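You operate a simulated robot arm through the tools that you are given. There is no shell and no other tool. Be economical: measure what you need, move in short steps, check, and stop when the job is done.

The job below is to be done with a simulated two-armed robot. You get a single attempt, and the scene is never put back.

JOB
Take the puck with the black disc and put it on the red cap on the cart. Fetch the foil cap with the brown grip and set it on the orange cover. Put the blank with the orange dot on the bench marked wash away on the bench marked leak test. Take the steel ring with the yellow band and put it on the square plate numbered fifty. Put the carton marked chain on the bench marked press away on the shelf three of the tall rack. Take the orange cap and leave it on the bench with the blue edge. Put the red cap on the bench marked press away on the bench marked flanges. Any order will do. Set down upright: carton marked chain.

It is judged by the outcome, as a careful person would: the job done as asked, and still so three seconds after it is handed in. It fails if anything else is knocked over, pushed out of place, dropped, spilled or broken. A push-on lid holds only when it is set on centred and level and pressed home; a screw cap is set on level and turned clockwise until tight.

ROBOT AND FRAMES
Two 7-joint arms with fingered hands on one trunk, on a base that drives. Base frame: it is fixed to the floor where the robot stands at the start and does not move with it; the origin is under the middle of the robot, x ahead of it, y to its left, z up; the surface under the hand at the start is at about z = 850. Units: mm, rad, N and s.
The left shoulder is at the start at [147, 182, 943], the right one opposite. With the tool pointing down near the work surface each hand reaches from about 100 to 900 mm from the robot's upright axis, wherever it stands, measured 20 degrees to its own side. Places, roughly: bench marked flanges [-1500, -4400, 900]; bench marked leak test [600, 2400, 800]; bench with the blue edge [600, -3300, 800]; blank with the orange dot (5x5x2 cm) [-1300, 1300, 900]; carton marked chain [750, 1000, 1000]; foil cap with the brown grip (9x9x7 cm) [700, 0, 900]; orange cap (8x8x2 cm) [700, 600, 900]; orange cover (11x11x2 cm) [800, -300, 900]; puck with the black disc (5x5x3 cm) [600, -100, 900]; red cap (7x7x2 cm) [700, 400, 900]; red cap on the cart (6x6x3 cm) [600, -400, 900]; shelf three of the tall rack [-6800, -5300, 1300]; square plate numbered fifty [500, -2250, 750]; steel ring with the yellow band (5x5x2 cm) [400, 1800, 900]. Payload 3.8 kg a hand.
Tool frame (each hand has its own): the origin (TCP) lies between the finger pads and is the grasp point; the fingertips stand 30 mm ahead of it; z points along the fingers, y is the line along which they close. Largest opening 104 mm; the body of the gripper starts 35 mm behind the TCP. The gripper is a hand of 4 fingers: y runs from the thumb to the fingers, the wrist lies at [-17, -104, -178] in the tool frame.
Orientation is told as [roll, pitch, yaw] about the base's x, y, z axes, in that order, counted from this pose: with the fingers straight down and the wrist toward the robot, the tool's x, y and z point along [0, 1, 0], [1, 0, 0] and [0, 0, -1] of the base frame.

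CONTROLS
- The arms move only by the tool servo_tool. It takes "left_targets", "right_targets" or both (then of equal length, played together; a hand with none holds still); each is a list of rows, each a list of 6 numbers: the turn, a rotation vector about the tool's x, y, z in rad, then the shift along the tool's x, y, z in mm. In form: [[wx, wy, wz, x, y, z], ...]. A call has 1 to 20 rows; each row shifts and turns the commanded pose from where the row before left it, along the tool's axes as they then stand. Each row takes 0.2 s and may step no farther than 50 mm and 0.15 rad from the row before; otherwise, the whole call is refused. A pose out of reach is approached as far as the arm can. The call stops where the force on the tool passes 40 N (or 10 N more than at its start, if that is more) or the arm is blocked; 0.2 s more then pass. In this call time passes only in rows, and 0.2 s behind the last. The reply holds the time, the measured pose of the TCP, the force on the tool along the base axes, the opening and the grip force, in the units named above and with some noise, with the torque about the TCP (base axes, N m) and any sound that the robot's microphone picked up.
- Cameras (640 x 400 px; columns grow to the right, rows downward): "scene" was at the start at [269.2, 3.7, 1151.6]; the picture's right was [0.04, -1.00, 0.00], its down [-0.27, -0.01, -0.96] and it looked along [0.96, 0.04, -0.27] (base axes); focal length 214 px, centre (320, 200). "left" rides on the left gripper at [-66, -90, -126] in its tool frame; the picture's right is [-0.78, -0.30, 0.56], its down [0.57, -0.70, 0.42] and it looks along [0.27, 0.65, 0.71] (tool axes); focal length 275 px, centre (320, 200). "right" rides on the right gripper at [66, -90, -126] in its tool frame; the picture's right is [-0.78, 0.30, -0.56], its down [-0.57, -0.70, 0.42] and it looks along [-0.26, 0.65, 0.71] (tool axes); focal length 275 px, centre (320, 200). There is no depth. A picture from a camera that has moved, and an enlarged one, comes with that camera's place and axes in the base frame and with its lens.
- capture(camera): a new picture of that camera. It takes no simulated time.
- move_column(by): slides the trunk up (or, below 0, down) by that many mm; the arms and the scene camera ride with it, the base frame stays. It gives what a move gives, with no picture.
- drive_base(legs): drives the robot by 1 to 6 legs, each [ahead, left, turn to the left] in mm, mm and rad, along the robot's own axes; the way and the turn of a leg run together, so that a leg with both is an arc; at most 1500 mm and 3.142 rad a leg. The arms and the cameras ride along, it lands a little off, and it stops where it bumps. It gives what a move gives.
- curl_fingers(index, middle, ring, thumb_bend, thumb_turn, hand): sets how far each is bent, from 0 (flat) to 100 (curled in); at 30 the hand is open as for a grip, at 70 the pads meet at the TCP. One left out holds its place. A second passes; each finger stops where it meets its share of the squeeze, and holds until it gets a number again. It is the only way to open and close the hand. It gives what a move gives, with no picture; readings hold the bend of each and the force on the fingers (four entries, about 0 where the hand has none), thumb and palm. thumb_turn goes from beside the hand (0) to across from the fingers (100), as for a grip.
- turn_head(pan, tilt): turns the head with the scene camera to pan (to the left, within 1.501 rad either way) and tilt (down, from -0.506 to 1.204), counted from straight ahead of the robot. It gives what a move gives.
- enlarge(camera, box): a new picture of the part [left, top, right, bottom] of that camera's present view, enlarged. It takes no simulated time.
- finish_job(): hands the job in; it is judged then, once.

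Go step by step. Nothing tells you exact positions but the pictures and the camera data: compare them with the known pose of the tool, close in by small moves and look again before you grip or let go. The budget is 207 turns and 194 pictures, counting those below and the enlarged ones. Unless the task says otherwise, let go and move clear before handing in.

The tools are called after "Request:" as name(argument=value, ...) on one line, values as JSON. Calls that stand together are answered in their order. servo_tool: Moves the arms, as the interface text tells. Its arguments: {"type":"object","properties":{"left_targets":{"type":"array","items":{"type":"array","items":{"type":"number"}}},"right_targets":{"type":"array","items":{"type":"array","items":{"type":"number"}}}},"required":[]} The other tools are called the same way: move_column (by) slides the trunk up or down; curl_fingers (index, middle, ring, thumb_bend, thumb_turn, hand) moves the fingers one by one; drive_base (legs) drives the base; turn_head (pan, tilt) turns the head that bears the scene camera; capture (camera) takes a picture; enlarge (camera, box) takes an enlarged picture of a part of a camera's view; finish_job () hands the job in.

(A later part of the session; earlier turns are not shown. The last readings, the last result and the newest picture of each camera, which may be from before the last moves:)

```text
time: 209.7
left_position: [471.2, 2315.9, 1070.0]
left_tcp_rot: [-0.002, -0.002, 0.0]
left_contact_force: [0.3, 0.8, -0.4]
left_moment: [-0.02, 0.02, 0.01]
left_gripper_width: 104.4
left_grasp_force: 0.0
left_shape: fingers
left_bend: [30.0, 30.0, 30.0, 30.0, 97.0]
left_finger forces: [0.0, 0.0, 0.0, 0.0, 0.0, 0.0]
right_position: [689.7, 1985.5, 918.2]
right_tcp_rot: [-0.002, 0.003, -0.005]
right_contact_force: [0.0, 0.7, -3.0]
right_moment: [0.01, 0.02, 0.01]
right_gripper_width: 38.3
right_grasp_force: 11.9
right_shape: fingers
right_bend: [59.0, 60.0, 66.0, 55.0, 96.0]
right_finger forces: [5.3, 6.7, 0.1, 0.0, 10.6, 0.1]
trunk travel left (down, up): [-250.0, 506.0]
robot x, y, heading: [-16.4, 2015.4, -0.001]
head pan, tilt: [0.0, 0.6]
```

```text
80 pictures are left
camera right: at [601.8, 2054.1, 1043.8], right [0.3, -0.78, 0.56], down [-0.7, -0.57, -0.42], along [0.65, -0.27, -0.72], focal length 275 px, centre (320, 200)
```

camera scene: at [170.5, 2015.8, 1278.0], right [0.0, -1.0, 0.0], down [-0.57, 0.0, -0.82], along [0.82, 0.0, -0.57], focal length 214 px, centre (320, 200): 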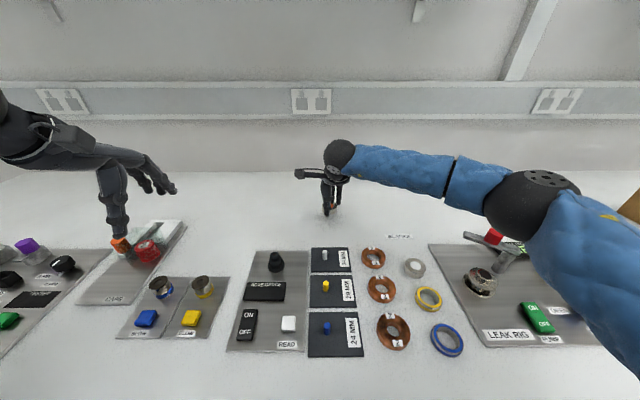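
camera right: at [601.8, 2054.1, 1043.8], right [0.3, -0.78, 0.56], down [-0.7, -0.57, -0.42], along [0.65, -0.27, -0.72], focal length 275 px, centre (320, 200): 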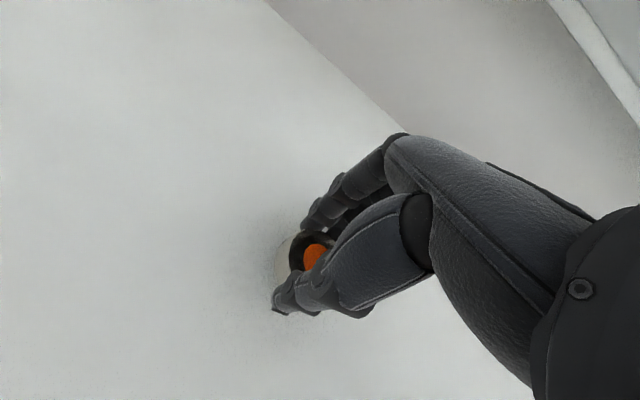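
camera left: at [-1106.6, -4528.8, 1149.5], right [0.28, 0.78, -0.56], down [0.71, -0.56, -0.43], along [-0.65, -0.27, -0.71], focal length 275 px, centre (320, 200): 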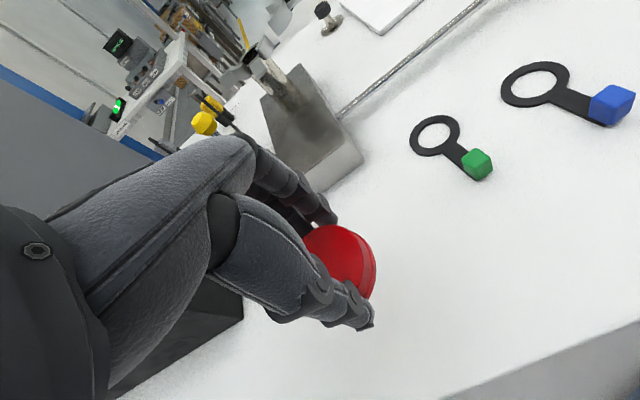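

Free area there. I'll lower the blank with care.

Request:
servo_tool(right_targets=[[0, 0, 0, 0, 0, 15], [0, 0, 0, 0, 0, 12]])

Request:
servo_tool(right_targets=[[0, 0, 0, 0, 0, 2], [0, 0, 0, 0, 0, 2]])

Request:
servo_tool(right_targets=[[0, 0, 0, 0, 0, 1.5], [0, 0, 0, 0, 0, 1.5]])

Request:
enlarge(camera="scene", box=[280, 130, 380, 230])

```text
time: 210.3
left_position: [470.6, 2315.8, 1070.1]
left_tcp_rot: [-0.003, -0.002, 0.002]
left_contact_force: [0.2, -0.5, 0.5]
left_moment: [0.03, -0.03, 0.01]
left_gripper_width: 104.1
left_grasp_force: 0.0
left_shape: fingers
left_bend: [30.0, 30.0, 30.0, 30.0, 97.0]
left_finger forces: [0.1, 0.0, 0.0, 0.0, 0.0, 0.0]
right_position: [690.1, 1988.2, 892.3]
right_tcp_rot: [-0.001, 0.002, -0.003]
right_contact_force: [0.0, 0.0, -2.5]
right_moment: [0.0, 0.03, 0.02]
right_gripper_width: 38.2
right_grasp_force: 11.3
right_shape: fingers
right_bend: [59.0, 60.0, 66.0, 55.0, 96.0]
right_finger forces: [5.4, 6.7, 0.0, 0.1, 10.6, 0.1]
trunk travel left (down, up): [-250.0, 506.0]
robot x, y, heading: [-13.6, 2017.0, -0.006]
head pan, tilt: [0.0, 0.6]
```

```text
time: 210.9
left_position: [468.9, 2315.8, 1070.5]
left_tcp_rot: [-0.005, -0.001, 0.003]
left_contact_force: [-0.3, 0.1, 0.3]
left_moment: [0.0, 0.01, 0.0]
left_gripper_width: 104.4
left_grasp_force: 0.1
left_shape: fingers
left_bend: [30.0, 30.0, 30.0, 30.0, 97.0]
left_finger forces: [0.0, 0.0, 0.1, 0.0, 0.0, 0.0]
right_position: [690.6, 1989.2, 887.8]
right_tcp_rot: [-0.002, 0.003, -0.003]
right_contact_force: [-0.7, 0.1, -2.1]
right_moment: [0.01, -0.01, -0.03]
right_gripper_width: 38.0
right_grasp_force: 11.9
right_shape: fingers
right_bend: [59.0, 60.0, 66.0, 55.0, 96.0]
right_finger forces: [5.3, 6.6, 0.0, 0.0, 10.6, 0.0]
trunk travel left (down, up): [-250.0, 506.0]
robot x, y, heading: [-13.5, 2015.1, -0.007]
head pan, tilt: [0.0, 0.6]
```

```text
time: 211.5
left_position: [470.4, 2316.3, 1070.3]
left_tcp_rot: [-0.003, -0.002, 0.002]
left_contact_force: [-0.4, 0.1, -0.7]
left_moment: [0.0, 0.03, -0.03]
left_gripper_width: 104.5
left_grasp_force: 0.0
left_shape: fingers
left_bend: [30.0, 30.0, 30.0, 30.0, 97.0]
left_finger forces: [0.0, 0.0, 0.0, 0.0, 0.0, 0.0]
right_position: [690.1, 1987.5, 885.0]
right_tcp_rot: [-0.002, 0.001, -0.002]
right_contact_force: [0.4, -0.1, -1.4]
right_moment: [-0.02, -0.02, -0.02]
right_gripper_width: 37.9
right_grasp_force: 11.4
right_shape: fingers
right_bend: [59.0, 60.0, 66.0, 55.0, 96.0]
right_finger forces: [5.3, 6.8, 0.0, 0.0, 10.7, 0.0]
trunk travel left (down, up): [-250.0, 506.0]
robot x, y, heading: [-14.1, 2013.3, -0.006]
head pan, tilt: [0.0, 0.6]
```

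```text
4.00 times, centred on (330, 180) of scene
camera zoom: at [170.3, 2015.9, 1278.0], right [0.0, -1.0, 0.0], down [-0.57, 0.0, -0.82], along [0.82, 0.0, -0.57], focal length 858 px, centre (280, 280)
```

zoom: 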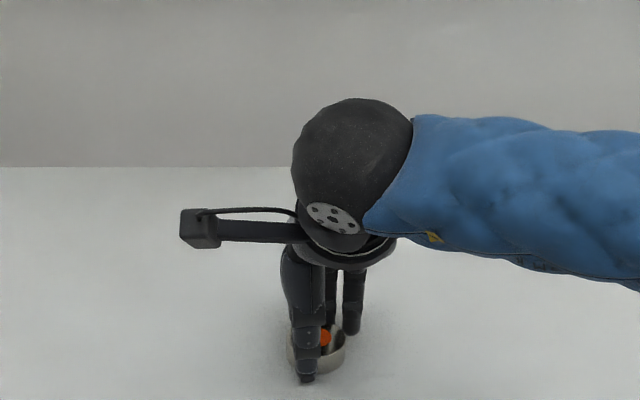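

Request:
servo_tool(right_targets=[[0, 0, 0, 0, 0, 1.5], [0, 0, 0, 0, 0, 1]])

Request:
servo_tool(right_targets=[[0, 0, 0, 0, 0, 1], [0, 0, 0, 0, 0, 0.5]])

```text
time: 212.1
left_position: [469.3, 2316.0, 1071.6]
left_tcp_rot: [-0.003, -0.002, 0.002]
left_contact_force: [0.6, 0.1, -0.2]
left_moment: [-0.02, 0.01, -0.02]
left_gripper_width: 104.4
left_grasp_force: 0.0
left_shape: fingers
left_bend: [30.0, 30.0, 30.0, 30.0, 97.0]
left_finger forces: [0.0, 0.1, 0.0, 0.1, 0.0, 0.0]
right_position: [689.4, 1989.6, 885.3]
right_tcp_rot: [-0.002, -0.004, -0.004]
right_contact_force: [1.5, 0.4, 6.3]
right_moment: [-0.07, -0.18, 0.04]
right_gripper_width: 38.0
right_grasp_force: 14.7
right_shape: fingers
right_bend: [59.0, 60.0, 66.0, 55.0, 96.0]
right_finger forces: [5.3, 13.2, 0.1, 0.0, 11.3, 0.0]
trunk travel left (down, up): [-250.0, 506.0]
robot x, y, heading: [-13.0, 2016.7, -0.006]
head pan, tilt: [0.0, 0.6]
```

```text
time: 212.7
left_position: [469.3, 2316.5, 1071.8]
left_tcp_rot: [-0.003, -0.003, 0.003]
left_contact_force: [0.1, -0.7, 0.6]
left_moment: [0.01, 0.02, 0.02]
left_gripper_width: 104.1
left_grasp_force: 0.0
left_shape: fingers
left_bend: [30.0, 30.0, 30.0, 30.0, 97.0]
left_finger forces: [0.1, 0.0, 0.0, 0.0, 0.1, 0.0]
right_position: [689.9, 1989.3, 885.6]
right_tcp_rot: [-0.001, -0.001, -0.003]
right_contact_force: [3.0, -0.9, 16.6]
right_moment: [-0.17, -0.28, 0.03]
right_gripper_width: 37.8
right_grasp_force: 17.8
right_shape: fingers
right_bend: [59.0, 59.0, 66.0, 56.0, 96.0]
right_finger forces: [5.8, 17.9, 0.0, 0.1, 11.0, 0.0]
trunk travel left (down, up): [-250.0, 506.0]
robot x, y, heading: [-12.0, 2014.9, -0.003]
head pan, tilt: [0.0, 0.6]
```

Down. I'll release and lift.

Request:
servo_tool(right_targets=[[0, 0, 0, 0, 0, -2]])

Request:
curl_fingers(hand="right", index=50, middle=50, ring=50, thumb_bend=48)

Request:
curl_fingers(hand="right", index=36, middle=36, ring=36, thumb_bend=36)

Request:
servo_tool(right_targets=[[0, 0, 0, 0, 0, -20], [0, 0, 0, 0, 0, -45], [0, 0, 0, 0, 0, -45], [0, 0, 0, 0, 0, -45]])

Request:
capture(camera="scene")

```text
time: 213.1
left_position: [469.2, 2316.0, 1070.7]
left_tcp_rot: [-0.005, -0.003, 0.0]
left_contact_force: [-0.4, 0.1, 0.4]
left_moment: [0.03, 0.03, 0.0]
left_gripper_width: 104.4
left_grasp_force: 0.1
left_shape: fingers
left_bend: [30.0, 30.0, 30.0, 30.0, 97.0]
left_finger forces: [0.1, 0.0, 0.1, 0.0, 0.1, 0.1]
right_position: [689.5, 1989.0, 883.6]
right_tcp_rot: [-0.003, 0.0, -0.003]
right_contact_force: [5.4, -1.3, 12.9]
right_moment: [-0.15, -0.37, 0.01]
right_gripper_width: 37.6
right_grasp_force: 16.9
right_shape: fingers
right_bend: [59.0, 59.0, 66.0, 56.0, 96.0]
right_finger forces: [6.8, 16.9, 0.0, 0.0, 10.0, 0.1]
trunk travel left (down, up): [-250.0, 506.0]
robot x, y, heading: [-14.9, 2015.1, -0.001]
head pan, tilt: [0.0, 0.6]
```

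```text
time: 214.1
left_position: [469.6, 2316.2, 1071.8]
left_tcp_rot: [-0.002, -0.004, 0.001]
left_contact_force: [-0.2, 0.0, 0.5]
left_moment: [-0.02, -0.01, 0.02]
left_gripper_width: 104.4
left_grasp_force: 0.0
left_shape: fingers
left_bend: [30.0, 30.0, 30.0, 30.0, 97.0]
left_finger forces: [0.1, 0.0, 0.1, 0.0, 0.0, 0.0]
right_position: [688.1, 1989.4, 883.6]
right_tcp_rot: [-0.001, 0.007, -0.002]
right_contact_force: [-1.7, 0.7, 5.3]
right_moment: [-0.06, -0.1, 0.02]
right_gripper_width: 55.7
right_grasp_force: 3.0
right_shape: fingers
right_bend: [50.0, 53.0, 50.0, 48.0, 97.0]
right_finger forces: [0.2, 5.8, 0.0, 0.0, 0.0, 0.0]
trunk travel left (down, up): [-250.0, 506.0]
robot x, y, heading: [-12.1, 2016.5, -0.003]
head pan, tilt: [0.0, 0.6]
```

```text
time: 215.1
left_position: [471.5, 2316.2, 1071.0]
left_tcp_rot: [-0.004, -0.003, 0.002]
left_contact_force: [-0.4, -0.2, 0.5]
left_moment: [-0.01, -0.01, -0.03]
left_gripper_width: 104.2
left_grasp_force: 0.2
left_shape: fingers
left_bend: [30.0, 30.0, 30.0, 30.0, 97.0]
left_finger forces: [0.1, 0.0, 0.0, 0.0, 0.0, 0.1]
right_position: [689.1, 1988.6, 882.0]
right_tcp_rot: [-0.002, 0.004, -0.003]
right_contact_force: [-0.2, -1.0, 0.7]
right_moment: [-0.02, -0.04, -0.02]
right_gripper_width: 89.1
right_grasp_force: 0.0
right_shape: fingers
right_bend: [36.0, 36.0, 36.0, 36.0, 97.0]
right_finger forces: [0.0, 0.4, 0.1, 0.0, 0.1, 0.0]
trunk travel left (down, up): [-250.0, 506.0]
robot x, y, heading: [-10.7, 2017.0, -0.003]
head pan, tilt: [0.0, 0.6]
```

```text
time: 216.1
left_position: [470.0, 2316.2, 1071.6]
left_tcp_rot: [-0.003, -0.004, 0.003]
left_contact_force: [0.3, -0.3, -0.2]
left_moment: [0.0, 0.02, -0.02]
left_gripper_width: 104.4
left_grasp_force: 0.1
left_shape: fingers
left_bend: [30.0, 30.0, 30.0, 30.0, 97.0]
left_finger forces: [0.0, 0.0, 0.0, 0.0, 0.1, 0.0]
right_position: [690.0, 1987.3, 1039.5]
right_tcp_rot: [-0.002, 0.002, -0.003]
right_contact_force: [0.0, 0.8, 0.0]
right_moment: [-0.03, 0.0, -0.01]
right_gripper_width: 89.3
right_grasp_force: 0.1
right_shape: fingers
right_bend: [36.0, 36.0, 36.0, 36.0, 97.0]
right_finger forces: [0.1, 0.0, 0.0, 0.0, 0.1, 0.0]
trunk travel left (down, up): [-250.0, 506.0]
robot x, y, heading: [-9.4, 2018.0, -0.006]
head pan, tilt: [0.0, 0.6]
```

```text
78 pictures are left
camera scene: at [169.7, 2016.1, 1278.2], right [0.0, -1.0, 0.0], down [-0.56, 0.0, -0.83], along [0.83, 0.0, -0.56], focal length 214 px, centre (320, 200)
```

scene: 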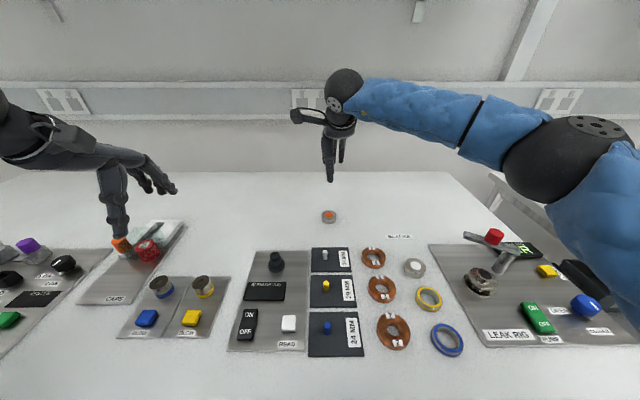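

The blank stands on the leak test bench. For the ring I'll come in with the right hand yawed 90°, so the fingers close along y, where there is more room.

Request:
servo_tool(right_targets=[[0, 0, 0, -27.7, -38.9, -3], [0, 0, 0, -27.7, -38.9, 0], [0, 0, 0, -27.7, -38.9, 0], [0, 0, 0, -27.7, -38.9, 0], [0, 0, 0, -27.7, -38.9, 0], [0, 0, 0, -27.7, -38.9, 0], [0, 0, 0, -27.7, -38.9, 0], [0, 0, -0.131, 0, 0, 0], [0, 0, -0.131, 0, 0, 0], [0, 0, -0.131, 0, 0, 0], [0, 0, -0.131, 0, 0, 0], [0, 0, -0.131, 0, 0, 0], [0, 0, -0.131, 0, 0, 0], [0, 0, -0.131, 0, 0, 0], [0, 0, -0.131, 0, 0, 0], [0, 0, -0.131, 0, 0, 0], [0, 0, -0.131, 0, 0, 0], [0, 0, -0.131, 0, 0, 0], [0, 0, -0.131, 0, 0, 0]])

Request:
curl_fingers(hand="right", index=43, middle=43, ring=43, thumb_bend=43)

Request:
capture(camera="right")

Request:
turn_head(pan=-0.5, tilt=0.75)

Request:
capture(camera="scene")

```text
time: 220.1
left_position: [470.3, 2315.6, 1070.6]
left_tcp_rot: [-0.004, -0.004, 0.001]
left_contact_force: [0.5, -0.2, -0.3]
left_moment: [-0.02, 0.0, 0.0]
left_gripper_width: 104.3
left_grasp_force: 0.0
left_shape: fingers
left_bend: [30.0, 30.0, 30.0, 30.0, 97.0]
left_finger forces: [0.1, 0.1, 0.0, 0.0, 0.0, 0.0]
right_position: [354.0, 1874.8, 1127.3]
right_tcp_rot: [0.0, 0.003, 1.502]
right_contact_force: [0.2, -0.3, 0.4]
right_moment: [0.0, 0.0, -0.02]
right_gripper_width: 89.4
right_grasp_force: 0.1
right_shape: fingers
right_bend: [36.0, 36.0, 36.0, 36.0, 97.0]
right_finger forces: [0.1, 0.0, 0.0, 0.1, 0.0, 0.0]
right hand out of reach, approached as far as the arm can: row 15, 16, 17, 18, 19
trunk travel left (down, up): [-250.0, 506.0]
robot x, y, heading: [-14.9, 2021.2, -0.0]
head pan, tilt: [0.0, 0.6]
```

```text
time: 221.1
left_position: [470.2, 2316.2, 1070.9]
left_tcp_rot: [-0.001, -0.001, 0.001]
left_contact_force: [1.1, -0.1, 0.6]
left_moment: [0.02, -0.03, 0.01]
left_gripper_width: 104.1
left_grasp_force: 0.1
left_shape: fingers
left_bend: [30.0, 30.0, 30.0, 30.0, 97.0]
left_finger forces: [0.0, 0.0, 0.0, 0.0, 0.1, 0.0]
right_position: [355.3, 1874.9, 1125.6]
right_tcp_rot: [0.004, 0.001, 1.5]
right_contact_force: [0.8, 0.1, -0.2]
right_moment: [-0.01, 0.0, 0.01]
right_gripper_width: 72.4
right_grasp_force: 0.0
right_shape: fingers
right_bend: [43.0, 43.0, 43.0, 43.0, 97.0]
right_finger forces: [0.0, 0.1, 0.1, 0.1, 0.0, 0.1]
trunk travel left (down, up): [-250.0, 506.0]
robot x, y, heading: [-8.0, 2017.4, -0.001]
head pan, tilt: [0.0, 0.6]
```

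```text
77 pictures are left
camera right: at [283.8, 1791.0, 1252.4], right [0.8, 0.24, 0.55], down [0.52, -0.74, -0.42], along [0.31, 0.63, -0.72], focal length 275 px, centre (320, 200)
```

right: 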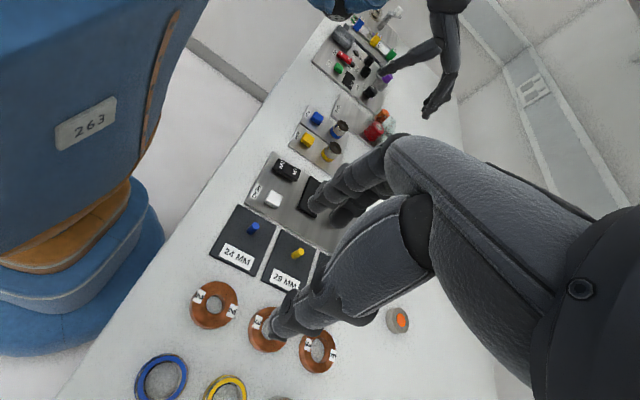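

```text
time: 222.0
left_position: [470.6, 2314.5, 1070.9]
left_tcp_rot: [-0.002, -0.001, 0.002]
left_contact_force: [0.0, -0.5, 0.2]
left_moment: [-0.02, -0.01, 0.02]
left_gripper_width: 104.3
left_grasp_force: 0.0
left_shape: fingers
left_bend: [30.0, 30.0, 30.0, 30.0, 97.0]
left_finger forces: [0.0, 0.0, 0.1, 0.0, 0.1, 0.1]
right_position: [355.3, 1875.1, 1127.1]
right_tcp_rot: [0.002, 0.001, 1.502]
right_contact_force: [0.4, 0.1, 0.1]
right_moment: [0.0, 0.0, -0.03]
right_gripper_width: 72.6
right_grasp_force: 0.0
right_shape: fingers
right_bend: [43.0, 43.0, 43.0, 43.0, 97.0]
right_finger forces: [0.0, 0.0, 0.0, 0.0, 0.0, 0.0]
trunk travel left (down, up): [-250.0, 506.0]
robot x, y, heading: [-12.0, 2019.3, -0.005]
head pan, tilt: [-0.499, 0.75]
```

```text
76 pictures are left
camera scene: at [154.4, 1976.3, 1265.2], right [-0.48, -0.88, 0.0], down [-0.6, 0.33, -0.73], along [0.64, -0.35, -0.68], focal length 214 px, centre (320, 200)
```

scene: 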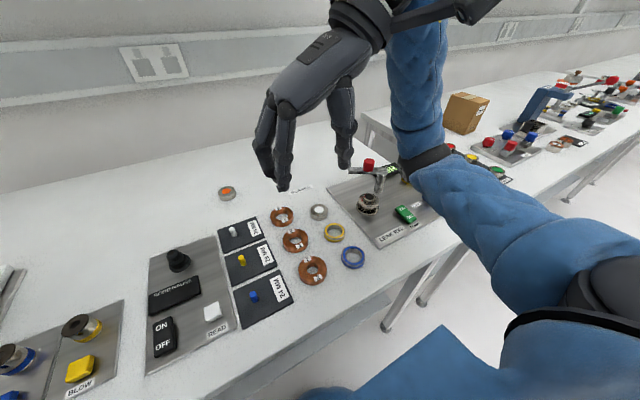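

Yaw +90° isn't natural for the right arm here. I'll instead raise the trunk, park the right hand to the right, and use the left hand with yaw −90°.

Request:
move_column(by=150)

Request:
servo_tool(right_targets=[[0, 0, 0.15, 0, 0, 0], [0, 0, 0.15, 0, 0, 0], [0, 0, 0.15, 0, 0, 0], [0, 0, 0.15, 0, 0, 0], [0, 0, 0.15, 0, 0, 0], [0, 0, 0.15, 0, 0, 0], [0, 0, 0.15, 0, 0, 0], [0, 0, 0.15, 0, 0, 0], [0, 0, 0.15, 0, 0, 0], [0, 0, 0.15, 0, 0, 0], [0, 0, 0, -45, 5, 0], [0, 0, 0, -45, 5, 0], [0, 0, 0, -45, 5, 0], [0, 0, 0, -45, 5, 0], [0, 0, 0, -45, 5, 0], [0, 0, 0, -45, 5, 0]])

Request:
servo_tool(left_targets=[[0, 0, 0, -45, -8, 0], [0, 0, 0, -45, -8, 0], [0, 0, 0, -45, -8, 0], [0, 0, 0, -45, -8, 0], [0, 0, 0, -45, -8, 10], [0, 0, 0, -45, -8, 10], [0, 0, 0.131, 0, 0, 0], [0, 0, 0.131, 0, 0, 0], [0, 0, 0.131, 0, 0, 0], [0, 0, 0.131, 0, 0, 0], [0, 0, 0.131, 0, 0, 0], [0, 0, 0.131, 0, 0, 0], [0, 0, 0.131, 0, 0, 0], [0, 0, 0.131, 0, 0, 0], [0, 0, 0.131, 0, 0, 0], [0, 0, 0.131, 0, 0, 0], [0, 0, 0.131, 0, 0, 0], [0, 0, 0.131, 0, 0, 0]])

Request:
capture(camera="left")

Request:
capture(camera="scene")

```text
time: 223.8
left_position: [471.8, 2317.2, 1221.5]
left_tcp_rot: [-0.003, -0.002, 0.002]
left_contact_force: [0.6, -1.1, -0.4]
left_moment: [0.03, 0.02, -0.02]
left_gripper_width: 104.3
left_grasp_force: 0.0
left_shape: fingers
left_bend: [30.0, 30.0, 30.0, 30.0, 97.0]
left_finger forces: [0.0, 0.0, 0.0, 0.0, 0.0, 0.0]
right_position: [309.5, 1878.1, 1309.2]
right_tcp_rot: [-0.105, -0.005, 1.501]
right_contact_force: [0.7, 0.6, 0.6]
right_moment: [0.0, 0.02, 0.01]
right_gripper_width: 72.4
right_grasp_force: 0.0
right_shape: fingers
right_bend: [43.0, 43.0, 43.0, 43.0, 97.0]
right_finger forces: [0.0, 0.0, 0.1, 0.0, 0.0, 0.1]
trunk travel left (down, up): [-400.0, 356.0]
robot x, y, heading: [-14.0, 2015.7, 0.0]
head pan, tilt: [-0.499, 0.75]
```

```text
time: 227.2
left_position: [468.9, 2315.0, 1221.5]
left_tcp_rot: [-0.002, -0.005, 0.002]
left_contact_force: [-0.5, -0.4, 0.0]
left_moment: [-0.01, 0.05, 0.03]
left_gripper_width: 104.0
left_grasp_force: 0.1
left_shape: fingers
left_bend: [30.0, 30.0, 30.0, 30.0, 97.0]
left_finger forces: [0.0, 0.1, 0.0, 0.1, 0.0, 0.1]
right_position: [340.3, 1607.5, 1313.1]
right_tcp_rot: [-0.003, -0.103, 0.003]
right_contact_force: [-0.1, 0.3, 0.4]
right_moment: [0.01, -0.03, -0.01]
right_gripper_width: 72.2
right_grasp_force: 0.1
right_shape: fingers
right_bend: [43.0, 43.0, 43.0, 43.0, 97.0]
right_finger forces: [0.0, 0.0, 0.0, 0.0, 0.1, 0.0]
trunk travel left (down, up): [-400.0, 356.0]
robot x, y, heading: [-10.3, 2015.0, -0.0]
head pan, tilt: [-0.499, 0.75]
```

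```text
time: 231.0
left_position: [421.8, 2046.2, 1202.0]
left_tcp_rot: [0.003, -0.003, -1.573]
left_contact_force: [0.7, 0.8, -0.3]
left_moment: [-0.02, -0.01, 0.02]
left_gripper_width: 104.2
left_grasp_force: 0.1
left_shape: fingers
left_bend: [30.0, 30.0, 30.0, 30.0, 97.0]
left_finger forces: [0.0, 0.0, 0.0, 0.0, 0.0, 0.0]
right_position: [341.0, 1608.0, 1312.6]
right_tcp_rot: [-0.001, -0.104, 0.0]
right_contact_force: [-0.2, -0.1, 0.6]
right_moment: [0.01, 0.0, -0.01]
right_gripper_width: 72.4
right_grasp_force: 0.0
right_shape: fingers
right_bend: [43.0, 43.0, 43.0, 43.0, 97.0]
right_finger forces: [0.0, 0.1, 0.1, 0.0, 0.0, 0.1]
trunk travel left (down, up): [-400.0, 356.0]
robot x, y, heading: [-14.3, 2021.8, -0.007]
head pan, tilt: [-0.499, 0.75]
```

```text
75 pictures are left
camera left: at [356.8, 2136.0, 1327.3], right [-0.77, 0.3, -0.56], down [0.58, 0.7, -0.42], along [0.27, -0.65, -0.71], focal length 275 px, centre (320, 200)
```

left: 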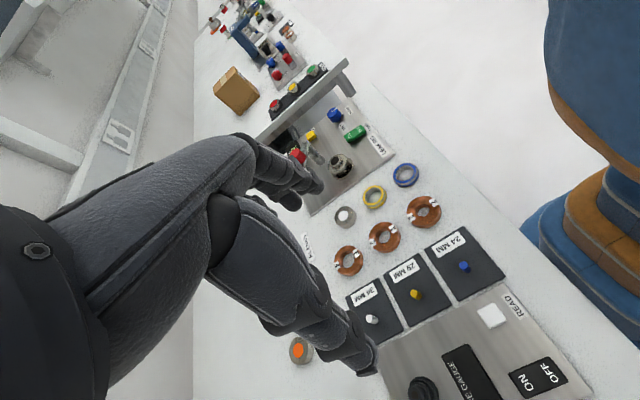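

```text
74 pictures are left
camera scene: at [101.3, 1976.1, 1417.5], right [-0.48, -0.88, 0.0], down [-0.6, 0.33, -0.73], along [0.64, -0.35, -0.68], focal length 214 px, centre (320, 200)
```

scene: 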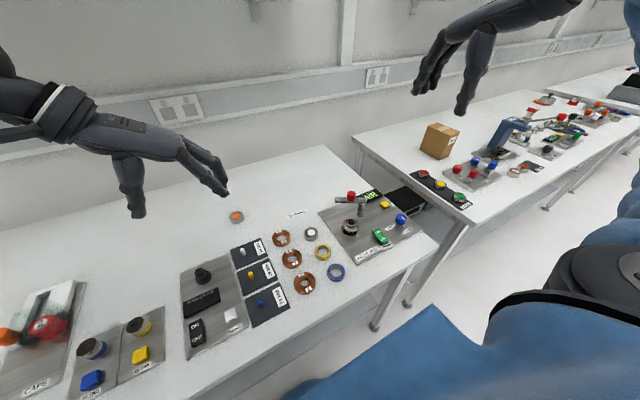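

The left hand can take this pose. I'll narrow it and bring it above the yellow-banded ring.

Request:
curl_fingers(hand="left", index=43, middle=43, ring=43, thumb_bend=43)

Request:
servo_tool(left_targets=[[0, 0, 0, 0, 42, 10], [0, 0, 0, 0, 42, 10], [0, 0, 0, -2, 42, 20], [0, 0, 0, -2, 42, 20], [0, 0, 0, 0, 42, 20], [0, 0, 0, 0, 42, 20], [0, 0, 0, 0, 0, 45], [0, 0, 0, 0, 0, 45], [0, 0, 0, 0, 0, 45]])

Request:
capture(camera="left")

Request:
enlarge(camera="scene", box=[240, 180, 420, 310])

```text
time: 232.0
left_position: [423.5, 2045.8, 1202.1]
left_tcp_rot: [0.003, -0.001, -1.569]
left_contact_force: [-0.7, 0.8, -1.0]
left_moment: [0.03, -0.02, 0.03]
left_gripper_width: 72.2
left_grasp_force: 0.2
left_shape: fingers
left_bend: [43.0, 43.0, 43.0, 43.0, 97.0]
left_finger forces: [0.1, 0.0, 0.0, 0.0, 0.0, 0.0]
right_position: [341.4, 1608.4, 1312.7]
right_tcp_rot: [-0.001, -0.105, 0.002]
right_contact_force: [-0.6, 0.3, -0.5]
right_moment: [0.01, -0.01, 0.0]
right_gripper_width: 72.5
right_grasp_force: 0.1
right_shape: fingers
right_bend: [43.0, 43.0, 43.0, 43.0, 97.0]
right_finger forces: [0.1, 0.0, 0.0, 0.1, 0.0, 0.0]
trunk travel left (down, up): [-400.0, 356.0]
robot x, y, heading: [-11.9, 2018.6, -0.001]
head pan, tilt: [-0.499, 0.75]
```

```text
time: 234.0
left_position: [418.6, 1793.3, 965.8]
left_tcp_rot: [0.004, -0.002, -1.57]
left_contact_force: [-0.4, -0.6, -0.3]
left_moment: [-0.01, 0.01, -0.01]
left_gripper_width: 72.1
left_grasp_force: 0.0
left_shape: fingers
left_bend: [43.0, 43.0, 43.0, 43.0, 97.0]
left_finger forces: [0.1, 0.0, 0.0, 0.0, 0.0, 0.0]
right_position: [340.5, 1608.9, 1312.8]
right_tcp_rot: [-0.004, -0.105, 0.002]
right_contact_force: [0.5, -0.5, -0.4]
right_moment: [0.01, 0.04, -0.03]
right_gripper_width: 72.2
right_grasp_force: 0.0
right_shape: fingers
right_bend: [43.0, 43.0, 43.0, 43.0, 97.0]
right_finger forces: [0.0, 0.1, 0.1, 0.0, 0.0, 0.1]
trunk travel left (down, up): [-400.0, 356.0]
robot x, y, heading: [-9.2, 2016.8, -0.005]
head pan, tilt: [-0.499, 0.75]
```

```text
73 pictures are left
camera left: at [351.6, 1883.4, 1091.7], right [-0.77, 0.3, -0.56], down [0.57, 0.7, -0.42], along [0.27, -0.65, -0.71], focal length 275 px, centre (320, 200)
```

left: 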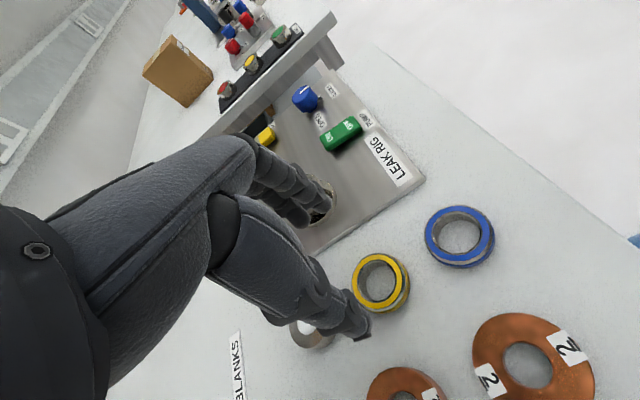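

```text
3.08 times, centred on (330, 245) of scene
camera zoom: at [101.5, 1976.6, 1417.5], right [-0.48, -0.88, 0.0], down [-0.6, 0.33, -0.73], along [0.64, -0.35, -0.68], focal length 660 px, centre (289, 62)
```

zoom: 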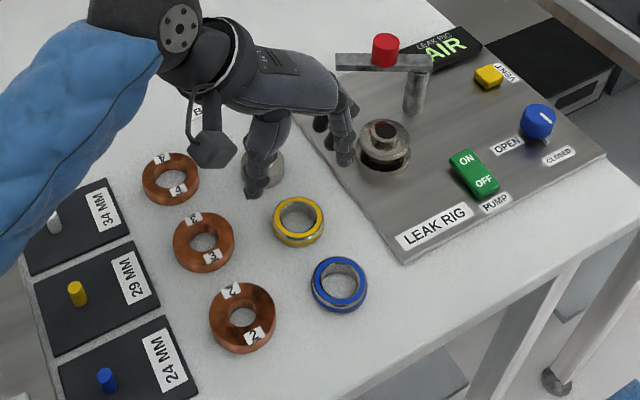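

The ring is right under the hand at [418,1791.5]. I'll descend and grip.

Request:
servo_tool(left_targets=[[0, 0, 0, -1, 1.5, 30], [0, 0, 0, 0, 0, 30], [0, 0, 0, 0, 0, 18]])

Request:
capture(camera="left")

Request:
curl_fingers(hand="left", index=66, middle=66, ring=66, thumb_bend=66)

Request:
enlarge(camera="scene", box=[240, 180, 420, 310])

```text
time: 234.8
left_position: [417.5, 1790.6, 889.7]
left_tcp_rot: [0.004, -0.002, -1.571]
left_contact_force: [0.0, -0.4, -0.1]
left_moment: [-0.04, 0.0, 0.0]
left_gripper_width: 71.8
left_grasp_force: 0.0
left_shape: fingers
left_bend: [43.0, 43.0, 43.0, 43.0, 97.0]
left_finger forces: [0.1, 0.0, 0.1, 0.0, 0.1, 0.0]
right_position: [340.4, 1608.4, 1312.8]
right_tcp_rot: [0.0, -0.104, 0.003]
right_contact_force: [0.4, 0.9, 0.8]
right_moment: [0.01, -0.02, 0.03]
right_gripper_width: 72.1
right_grasp_force: 0.1
right_shape: fingers
right_bend: [43.0, 43.0, 43.0, 43.0, 97.0]
right_finger forces: [0.1, 0.1, 0.0, 0.0, 0.0, 0.0]
trunk travel left (down, up): [-400.0, 356.0]
robot x, y, heading: [-10.7, 2016.3, -0.004]
head pan, tilt: [-0.499, 0.75]
```

```text
71 pictures are left
camera left: at [351.5, 1881.1, 1014.9], right [-0.77, 0.29, -0.56], down [0.57, 0.7, -0.42], along [0.27, -0.65, -0.71], focal length 275 px, centre (320, 200)
```

left: 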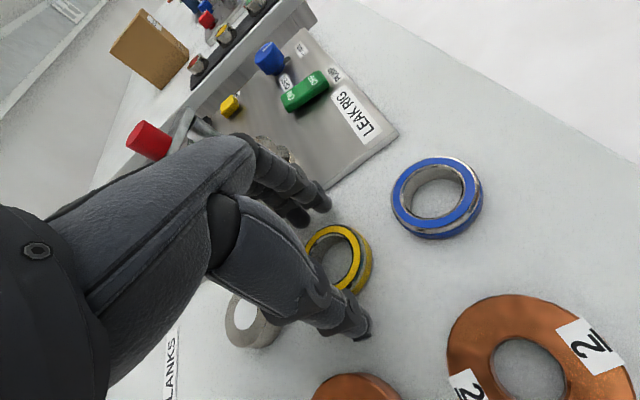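

```text
time: 235.8
left_position: [416.3, 1791.6, 890.1]
left_tcp_rot: [0.003, -0.002, -1.572]
left_contact_force: [0.3, -0.9, -0.5]
left_moment: [-0.01, -0.04, 0.02]
left_gripper_width: 44.4
left_grasp_force: 14.1
left_shape: fingers
left_bend: [57.0, 59.0, 66.0, 53.0, 96.0]
left_finger forces: [6.9, 7.1, 0.0, 0.1, 13.3, 0.0]
right_position: [340.6, 1607.0, 1313.3]
right_tcp_rot: [-0.002, -0.105, 0.003]
right_contact_force: [0.2, -0.8, 0.0]
right_moment: [-0.01, 0.0, 0.0]
right_gripper_width: 72.5
right_grasp_force: 0.0
right_shape: fingers
right_bend: [43.0, 43.0, 43.0, 43.0, 97.0]
right_finger forces: [0.0, 0.1, 0.1, 0.0, 0.0, 0.0]
trunk travel left (down, up): [-400.0, 356.0]
robot x, y, heading: [-13.7, 2016.4, -0.002]
head pan, tilt: [-0.499, 0.75]
```

```text
3.08 times, centred on (330, 245) of scene
camera zoom: at [101.1, 1976.1, 1417.5], right [-0.48, -0.88, 0.0], down [-0.6, 0.33, -0.73], along [0.64, -0.35, -0.68], focal length 660 px, centre (289, 62)
```

zoom: 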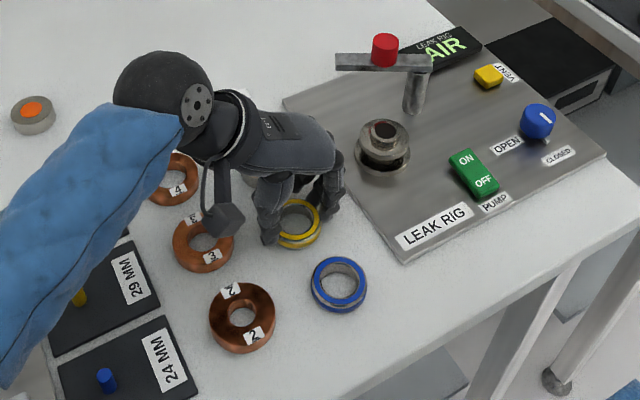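

Gripped cleanly. I'll lift straight up and check.

Request:
servo_tool(left_targets=[[0, 0, 0, 0, 0, -15], [0, 0, 0, 0, 0, -40], [0, 0, 0, 0, 0, -45], [0, 0, 0, 0, 0, -45], [0, 0, 0, 0, 0, -45], [0, 0, 0, 0, 0, -45]])

Request:
capture(camera="scene")

Request:
capture(camera="left")

```text
time: 237.2
left_position: [418.7, 1789.8, 1124.3]
left_tcp_rot: [0.002, -0.003, -1.57]
left_contact_force: [-0.1, -0.5, -1.1]
left_moment: [-0.04, -0.04, -0.05]
left_gripper_width: 44.2
left_grasp_force: 13.5
left_shape: fingers
left_bend: [57.0, 59.0, 66.0, 53.0, 96.0]
left_finger forces: [6.9, 6.8, 0.1, 0.0, 13.5, 0.0]
right_position: [341.8, 1607.9, 1312.9]
right_tcp_rot: [-0.002, -0.104, 0.001]
right_contact_force: [0.5, 0.3, 0.3]
right_moment: [0.0, 0.02, 0.05]
right_gripper_width: 72.7
right_grasp_force: 0.0
right_shape: fingers
right_bend: [43.0, 43.0, 43.0, 43.0, 97.0]
right_finger forces: [0.0, 0.1, 0.1, 0.0, 0.0, 0.1]
trunk travel left (down, up): [-400.0, 356.0]
robot x, y, heading: [-12.8, 2017.9, -0.005]
head pan, tilt: [-0.499, 0.75]
```

```text
69 pictures are left
camera scene: at [100.9, 1976.2, 1417.5], right [-0.48, -0.88, 0.0], down [-0.6, 0.33, -0.73], along [0.64, -0.35, -0.68], focal length 214 px, centre (320, 200)
```

scene: 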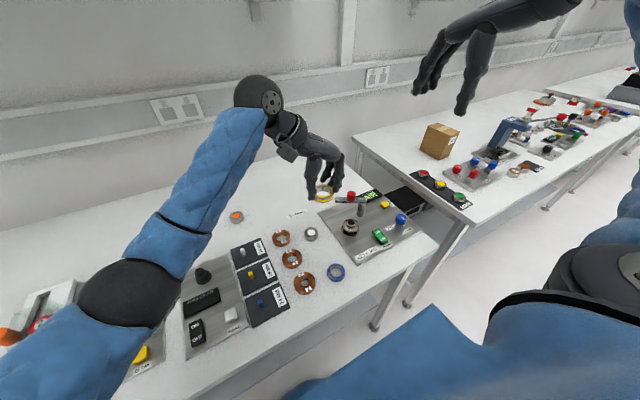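

```text
68 pictures are left
camera left: at [353.1, 1879.9, 1250.2], right [-0.77, 0.3, -0.56], down [0.57, 0.7, -0.42], along [0.27, -0.65, -0.71], focal length 275 px, centre (320, 200)
```

left: 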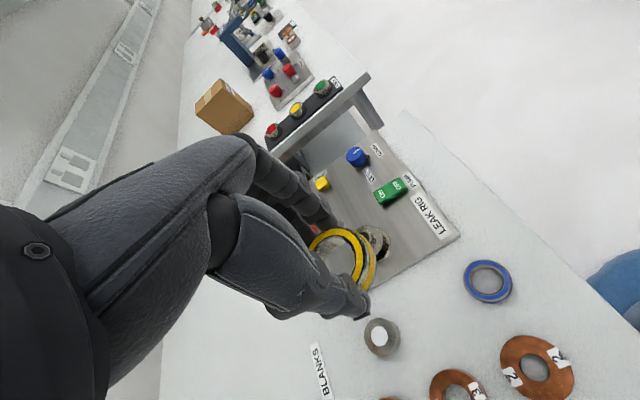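

The ring is held level. While here, I'll zoom on the carton to judge its size.

Request:
enlarge(camera="scene", box=[400, 100, 500, 180])

```text
5.00 times, centred on (450, 140) of scene
camera zoom: at [100.9, 1976.2, 1417.5], right [-0.48, -0.88, 0.0], down [-0.6, 0.33, -0.73], along [0.64, -0.35, -0.68], focal length 1072 px, centre (-330, 500)
```

zoom: 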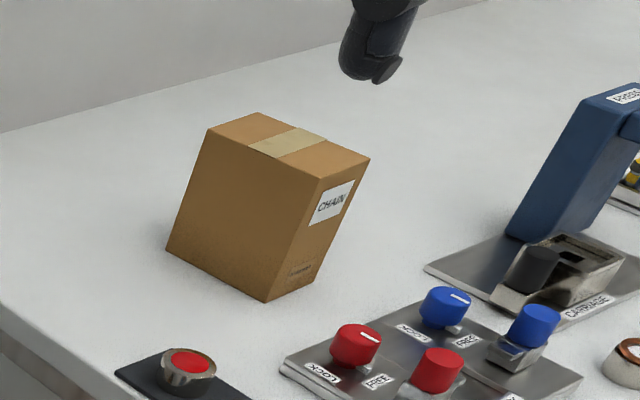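

The carton is about 114 (x) × 68 (y) × 125 mm tall, so one hand can later grip it across y. First the ring: I'll bring the left hand back to a neutral carrying pose.

Request:
servo_tool(left_targets=[[0, 0, 0, 0, -40, 0], [0, 0, 0, 0, -40, 0], [0, 0, 0, 0, -40, 0], [0, 0, 0, 0, -40, 0], [0, 0, 0, 0, -40, 0], [0, 0, 0, 0, -40, 0], [0, 0, 0, 0, -40, 0], [0, 0, -0.131, 0, 0, 0], [0, 0, -0.131, 0, 0, 0], [0, 0, -0.131, 0, 0, 0], [0, 0, -0.131, 0, 0, 0], [0, 0, -0.131, 0, 0, 0], [0, 0, -0.131, 0, 0, 0], [0, 0, -0.131, 0, 0, 0], [0, 0, -0.131, 0, 0, 0], [0, 0, -0.131, 0, 0, 0], [0, 0, -0.131, 0, 0, 0], [0, 0, -0.131, 0, 0, 0], [0, 0, -0.131, 0, 0, 0]])

Request:
drive_base(legs=[[-350, 0, 0], [0, -1450, 0], [0, -1450, 0], [0, -1200, 0]])

Request:
turn_head(pan=0.0, tilt=0.6)

Request:
capture(camera="scene")

```text
time: 241.2
left_position: [418.6, 2073.5, 1123.6]
left_tcp_rot: [-0.002, -0.002, 0.003]
left_contact_force: [-0.1, -0.8, -1.5]
left_moment: [0.01, -0.01, 0.03]
left_gripper_width: 44.2
left_grasp_force: 13.1
left_shape: fingers
left_bend: [57.0, 59.0, 66.0, 53.0, 96.0]
left_finger forces: [6.8, 6.7, 0.0, 0.0, 13.6, 0.1]
right_position: [340.3, 1607.5, 1313.5]
right_tcp_rot: [0.0, -0.103, 0.001]
right_contact_force: [0.4, 0.8, 0.4]
right_moment: [0.01, 0.04, 0.01]
right_gripper_width: 72.5
right_grasp_force: 0.0
right_shape: fingers
right_bend: [43.0, 43.0, 43.0, 43.0, 97.0]
right_finger forces: [0.0, 0.0, 0.1, 0.0, 0.0, 0.0]
trunk travel left (down, up): [-400.0, 356.0]
robot x, y, heading: [-16.2, 2022.0, -0.004]
head pan, tilt: [-0.499, 0.75]
```

```text
time: 262.7
left_position: [90.5, -2001.5, 1123.8]
left_tcp_rot: [-0.002, -0.001, 0.029]
left_contact_force: [-0.8, -0.4, -1.7]
left_moment: [0.0, -0.05, 0.02]
left_gripper_width: 43.9
left_grasp_force: 13.7
left_shape: fingers
left_bend: [57.0, 59.0, 66.0, 53.0, 96.0]
left_finger forces: [6.9, 6.8, 0.0, 0.1, 13.5, 0.0]
right_position: [25.3, -2467.0, 1312.4]
right_tcp_rot: [-0.002, -0.104, 0.029]
right_contact_force: [1.2, 0.0, -0.3]
right_moment: [0.0, 0.01, 0.0]
right_gripper_width: 72.1
right_grasp_force: 0.1
right_shape: fingers
right_bend: [43.0, 43.0, 43.0, 43.0, 97.0]
right_finger forces: [0.0, 0.1, 0.0, 0.1, 0.0, 0.0]
trunk travel left (down, up): [-400.0, 356.0]
robot x, y, heading: [-342.9, -2066.0, 0.021]
head pan, tilt: [-0.499, 0.75]
```

```text
time: 263.6
left_position: [92.6, -2001.1, 1122.9]
left_tcp_rot: [-0.002, -0.001, 0.029]
left_contact_force: [0.7, -0.5, -1.1]
left_moment: [0.0, 0.01, 0.03]
left_gripper_width: 43.8
left_grasp_force: 14.2
left_shape: fingers
left_bend: [57.0, 59.0, 66.0, 53.0, 96.0]
left_finger forces: [6.8, 6.8, 0.1, 0.0, 13.5, 0.1]
right_position: [25.5, -2467.7, 1312.4]
right_tcp_rot: [-0.002, -0.104, 0.028]
right_contact_force: [0.9, -0.4, -0.6]
right_moment: [0.03, -0.01, -0.01]
right_gripper_width: 72.6
right_grasp_force: 0.0
right_shape: fingers
right_bend: [43.0, 43.0, 43.0, 43.0, 97.0]
right_finger forces: [0.0, 0.0, 0.0, 0.0, 0.0, 0.0]
trunk travel left (down, up): [-400.0, 356.0]
robot x, y, heading: [-339.8, -2070.4, 0.026]
head pan, tilt: [0.0, 0.6]
```

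```text
66 pictures are left
camera scene: at [-208.6, -2065.3, 1430.4], right [0.02, -1.0, 0.0], down [-0.57, -0.01, -0.82], along [0.82, 0.02, -0.57], focal length 214 px, centre (320, 200)
```

scene: 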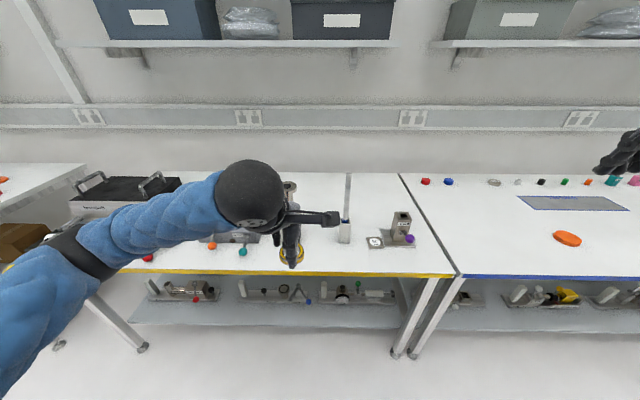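

The plate marked 50 is visible beside the gauge block. I'll move in front of it.

Request:
drive_base(legs=[[0, -250, -0.025], [310, 0, 0]])

Request:
turn_head(pan=0.0, tilt=0.8)

Request:
capture(camera="scene")

Request:
capture(camera="left")

```text
time: 267.1
left_position: [410.3, -2254.7, 1122.5]
left_tcp_rot: [-0.001, -0.001, 0.008]
left_contact_force: [0.1, -0.1, -1.3]
left_moment: [-0.01, -0.05, 0.01]
left_gripper_width: 44.1
left_grasp_force: 13.6
left_shape: fingers
left_bend: [57.0, 59.0, 66.0, 53.0, 96.0]
left_finger forces: [6.9, 6.8, 0.0, 0.0, 13.5, 0.1]
right_position: [336.6, -2720.3, 1312.1]
right_tcp_rot: [-0.002, -0.104, 0.008]
right_contact_force: [-0.2, 0.5, 0.1]
right_moment: [-0.01, 0.04, 0.03]
right_gripper_width: 72.2
right_grasp_force: 0.1
right_shape: fingers
right_bend: [43.0, 43.0, 43.0, 43.0, 97.0]
right_finger forces: [0.0, 0.0, 0.0, 0.1, 0.0, 0.0]
trunk travel left (down, up): [-400.0, 356.0]
robot x, y, heading: [-21.5, -2316.1, -0.001]
head pan, tilt: [0.0, 0.6]
```

```text
time: 267.8
left_position: [409.8, -2255.4, 1122.8]
left_tcp_rot: [-0.001, -0.001, 0.009]
left_contact_force: [-0.4, 0.0, -1.4]
left_moment: [0.0, 0.01, 0.01]
left_gripper_width: 43.8
left_grasp_force: 13.1
left_shape: fingers
left_bend: [57.0, 60.0, 66.0, 53.0, 96.0]
left_finger forces: [6.9, 6.9, 0.1, 0.0, 13.4, 0.0]
right_position: [333.3, -2721.4, 1313.1]
right_tcp_rot: [-0.005, -0.105, 0.009]
right_contact_force: [0.3, -0.4, 0.5]
right_moment: [0.01, 0.01, -0.01]
right_gripper_width: 72.6
right_grasp_force: 0.1
right_shape: fingers
right_bend: [43.0, 43.0, 43.0, 43.0, 97.0]
right_finger forces: [0.0, 0.0, 0.0, 0.0, 0.0, 0.0]
trunk travel left (down, up): [-400.0, 356.0]
robot x, y, heading: [-18.5, -2315.1, 0.002]
head pan, tilt: [0.0, 0.799]
```

```text
65 pictures are left
camera scene: at [100.9, -2313.8, 1413.6], right [0.0, -1.0, 0.0], down [-0.72, 0.0, -0.7], along [0.7, 0.0, -0.72], focal length 214 px, centre (320, 200)
```

scene: 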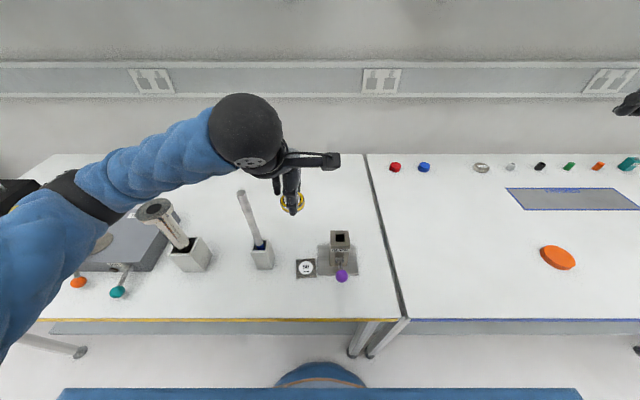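

```text
64 pictures are left
camera left: at [319.9, -2321.9, 1249.2], right [-0.29, -0.78, -0.56], down [-0.7, 0.57, -0.43], along [0.65, 0.27, -0.71], focal length 275 px, centre (320, 200)
```

left: 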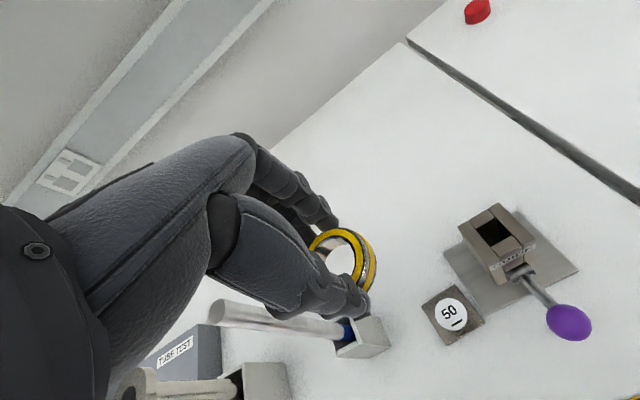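

The plate "50" is centred near [408,-2270] with its top at z≈800–805. I'll move the ring over it and lower to z≈890.

Request:
servo_tool(left_targets=[[0, 0, 0, -7, 0, 40], [0, 0, 0, -8, -1, 45], [0, 0, 0, 0, 0, 45], [0, 0, 0, 0, 0, 45], [0, 0, 0, 0, 0, 45]])

Request:
capture(camera="left")

Request:
enlarge(camera="scene", box=[220, 180, 400, 310])

```text
time: 269.0
left_position: [409.8, -2268.0, 904.6]
left_tcp_rot: [-0.001, -0.006, 0.009]
left_contact_force: [0.5, 0.7, -1.1]
left_moment: [0.01, -0.02, 0.0]
left_gripper_width: 44.2
left_grasp_force: 13.3
left_shape: fingers
left_bend: [57.0, 60.0, 66.0, 53.0, 96.0]
left_finger forces: [6.9, 6.7, 0.0, 0.0, 13.4, 0.1]
right_position: [335.0, -2720.6, 1313.3]
right_tcp_rot: [-0.003, -0.105, 0.008]
right_contact_force: [0.2, -0.2, 0.7]
right_moment: [-0.01, -0.04, 0.01]
right_gripper_width: 72.5
right_grasp_force: 0.0
right_shape: fingers
right_bend: [43.0, 43.0, 43.0, 43.0, 97.0]
right_finger forces: [0.0, 0.1, 0.0, 0.0, 0.0, 0.0]
trunk travel left (down, up): [-400.0, 356.0]
robot x, y, heading: [-20.6, -2318.2, 0.006]
head pan, tilt: [0.0, 0.799]
```

```text
63 pictures are left
camera left: at [320.6, -2333.7, 1029.9], right [-0.29, -0.78, -0.56], down [-0.7, 0.57, -0.43], along [0.65, 0.27, -0.71], focal length 275 px, centre (320, 200)
```

left: 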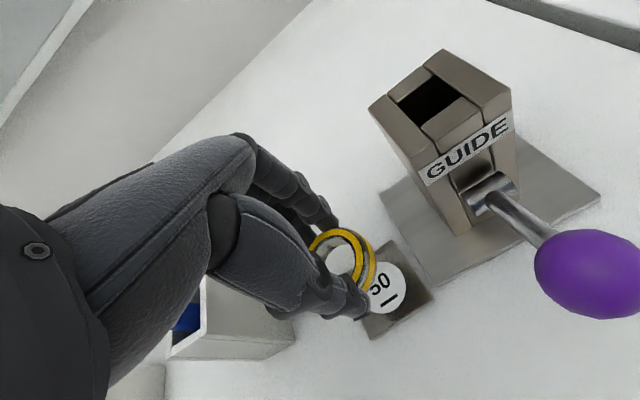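

```text
3.08 times, centred on (310, 245) of scene
camera zoom: at [101.0, -2313.7, 1413.5], right [0.0, -1.0, 0.0], down [-0.72, 0.0, -0.7], along [0.7, 0.0, -0.72], focal length 660 px, centre (351, 62)
```

zoom: 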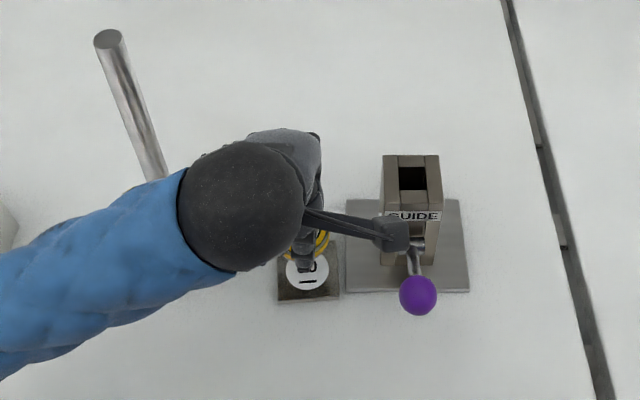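

Consistent: plate centre [409,-2271]. I'll lower to just above it and check once more.

Request:
servo_tool(left_targets=[[0, 0, 0, -2.5, -0.5, 20], [0, 0, 0, 0, 0, 20], [0, 0, 0, 0, 0, 5]])

Request:
enlarge(camera="left", box=[240, 180, 460, 340])

Request:
enlarge(camera="scene", box=[260, 220, 360, 300])

```text
time: 269.8
left_position: [409.3, -2271.3, 857.6]
left_tcp_rot: [-0.001, 0.0, 0.007]
left_contact_force: [-0.7, 0.2, -1.4]
left_moment: [-0.01, 0.01, 0.02]
left_gripper_width: 43.8
left_grasp_force: 13.7
left_shape: fingers
left_bend: [57.0, 60.0, 66.0, 53.0, 96.0]
left_finger forces: [6.9, 6.6, 0.0, 0.0, 13.3, 0.0]
right_position: [334.7, -2721.0, 1312.3]
right_tcp_rot: [-0.003, -0.105, 0.008]
right_contact_force: [0.4, 0.2, 0.3]
right_moment: [-0.01, -0.01, -0.04]
right_gripper_width: 72.2
right_grasp_force: 0.0
right_shape: fingers
right_bend: [43.0, 43.0, 43.0, 43.0, 97.0]
right_finger forces: [0.0, 0.1, 0.0, 0.1, 0.0, 0.0]
trunk travel left (down, up): [-400.0, 356.0]
robot x, y, heading: [-23.1, -2315.9, 0.001]
head pan, tilt: [0.0, 0.799]
```

```text
2.50 times, centred on (350, 260) of left
camera zoom: at [319.0, -2338.5, 983.4], right [-0.29, -0.78, -0.56], down [-0.7, 0.57, -0.43], along [0.65, 0.27, -0.71], focal length 688 px, centre (245, 50)
```

zoom: 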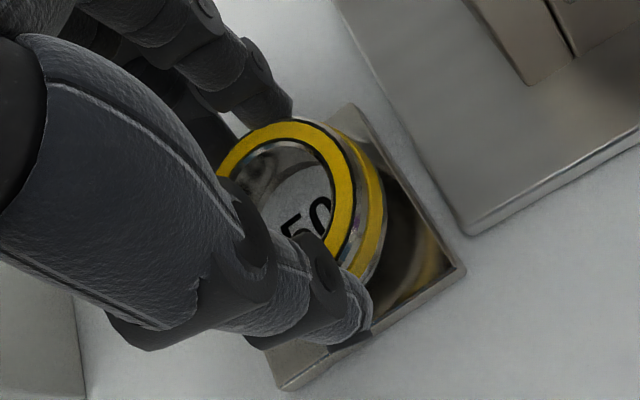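

```text
5.00 times, centred on (310, 260) of scene
camera zoom: at [101.1, -2313.9, 1413.5], right [0.0, -1.0, 0.0], down [-0.72, 0.0, -0.7], along [0.7, 0.0, -0.72], focal length 1072 px, centre (370, -100)
```

zoom: 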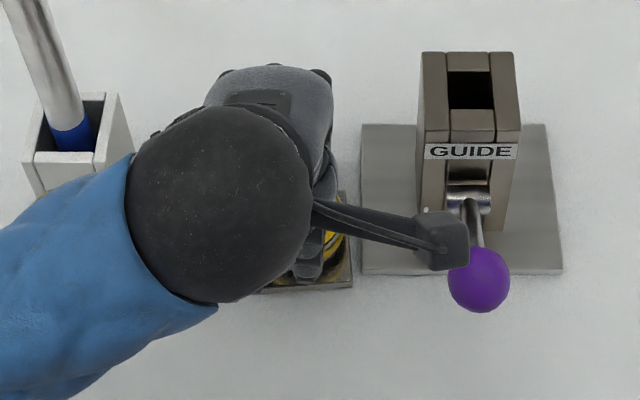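

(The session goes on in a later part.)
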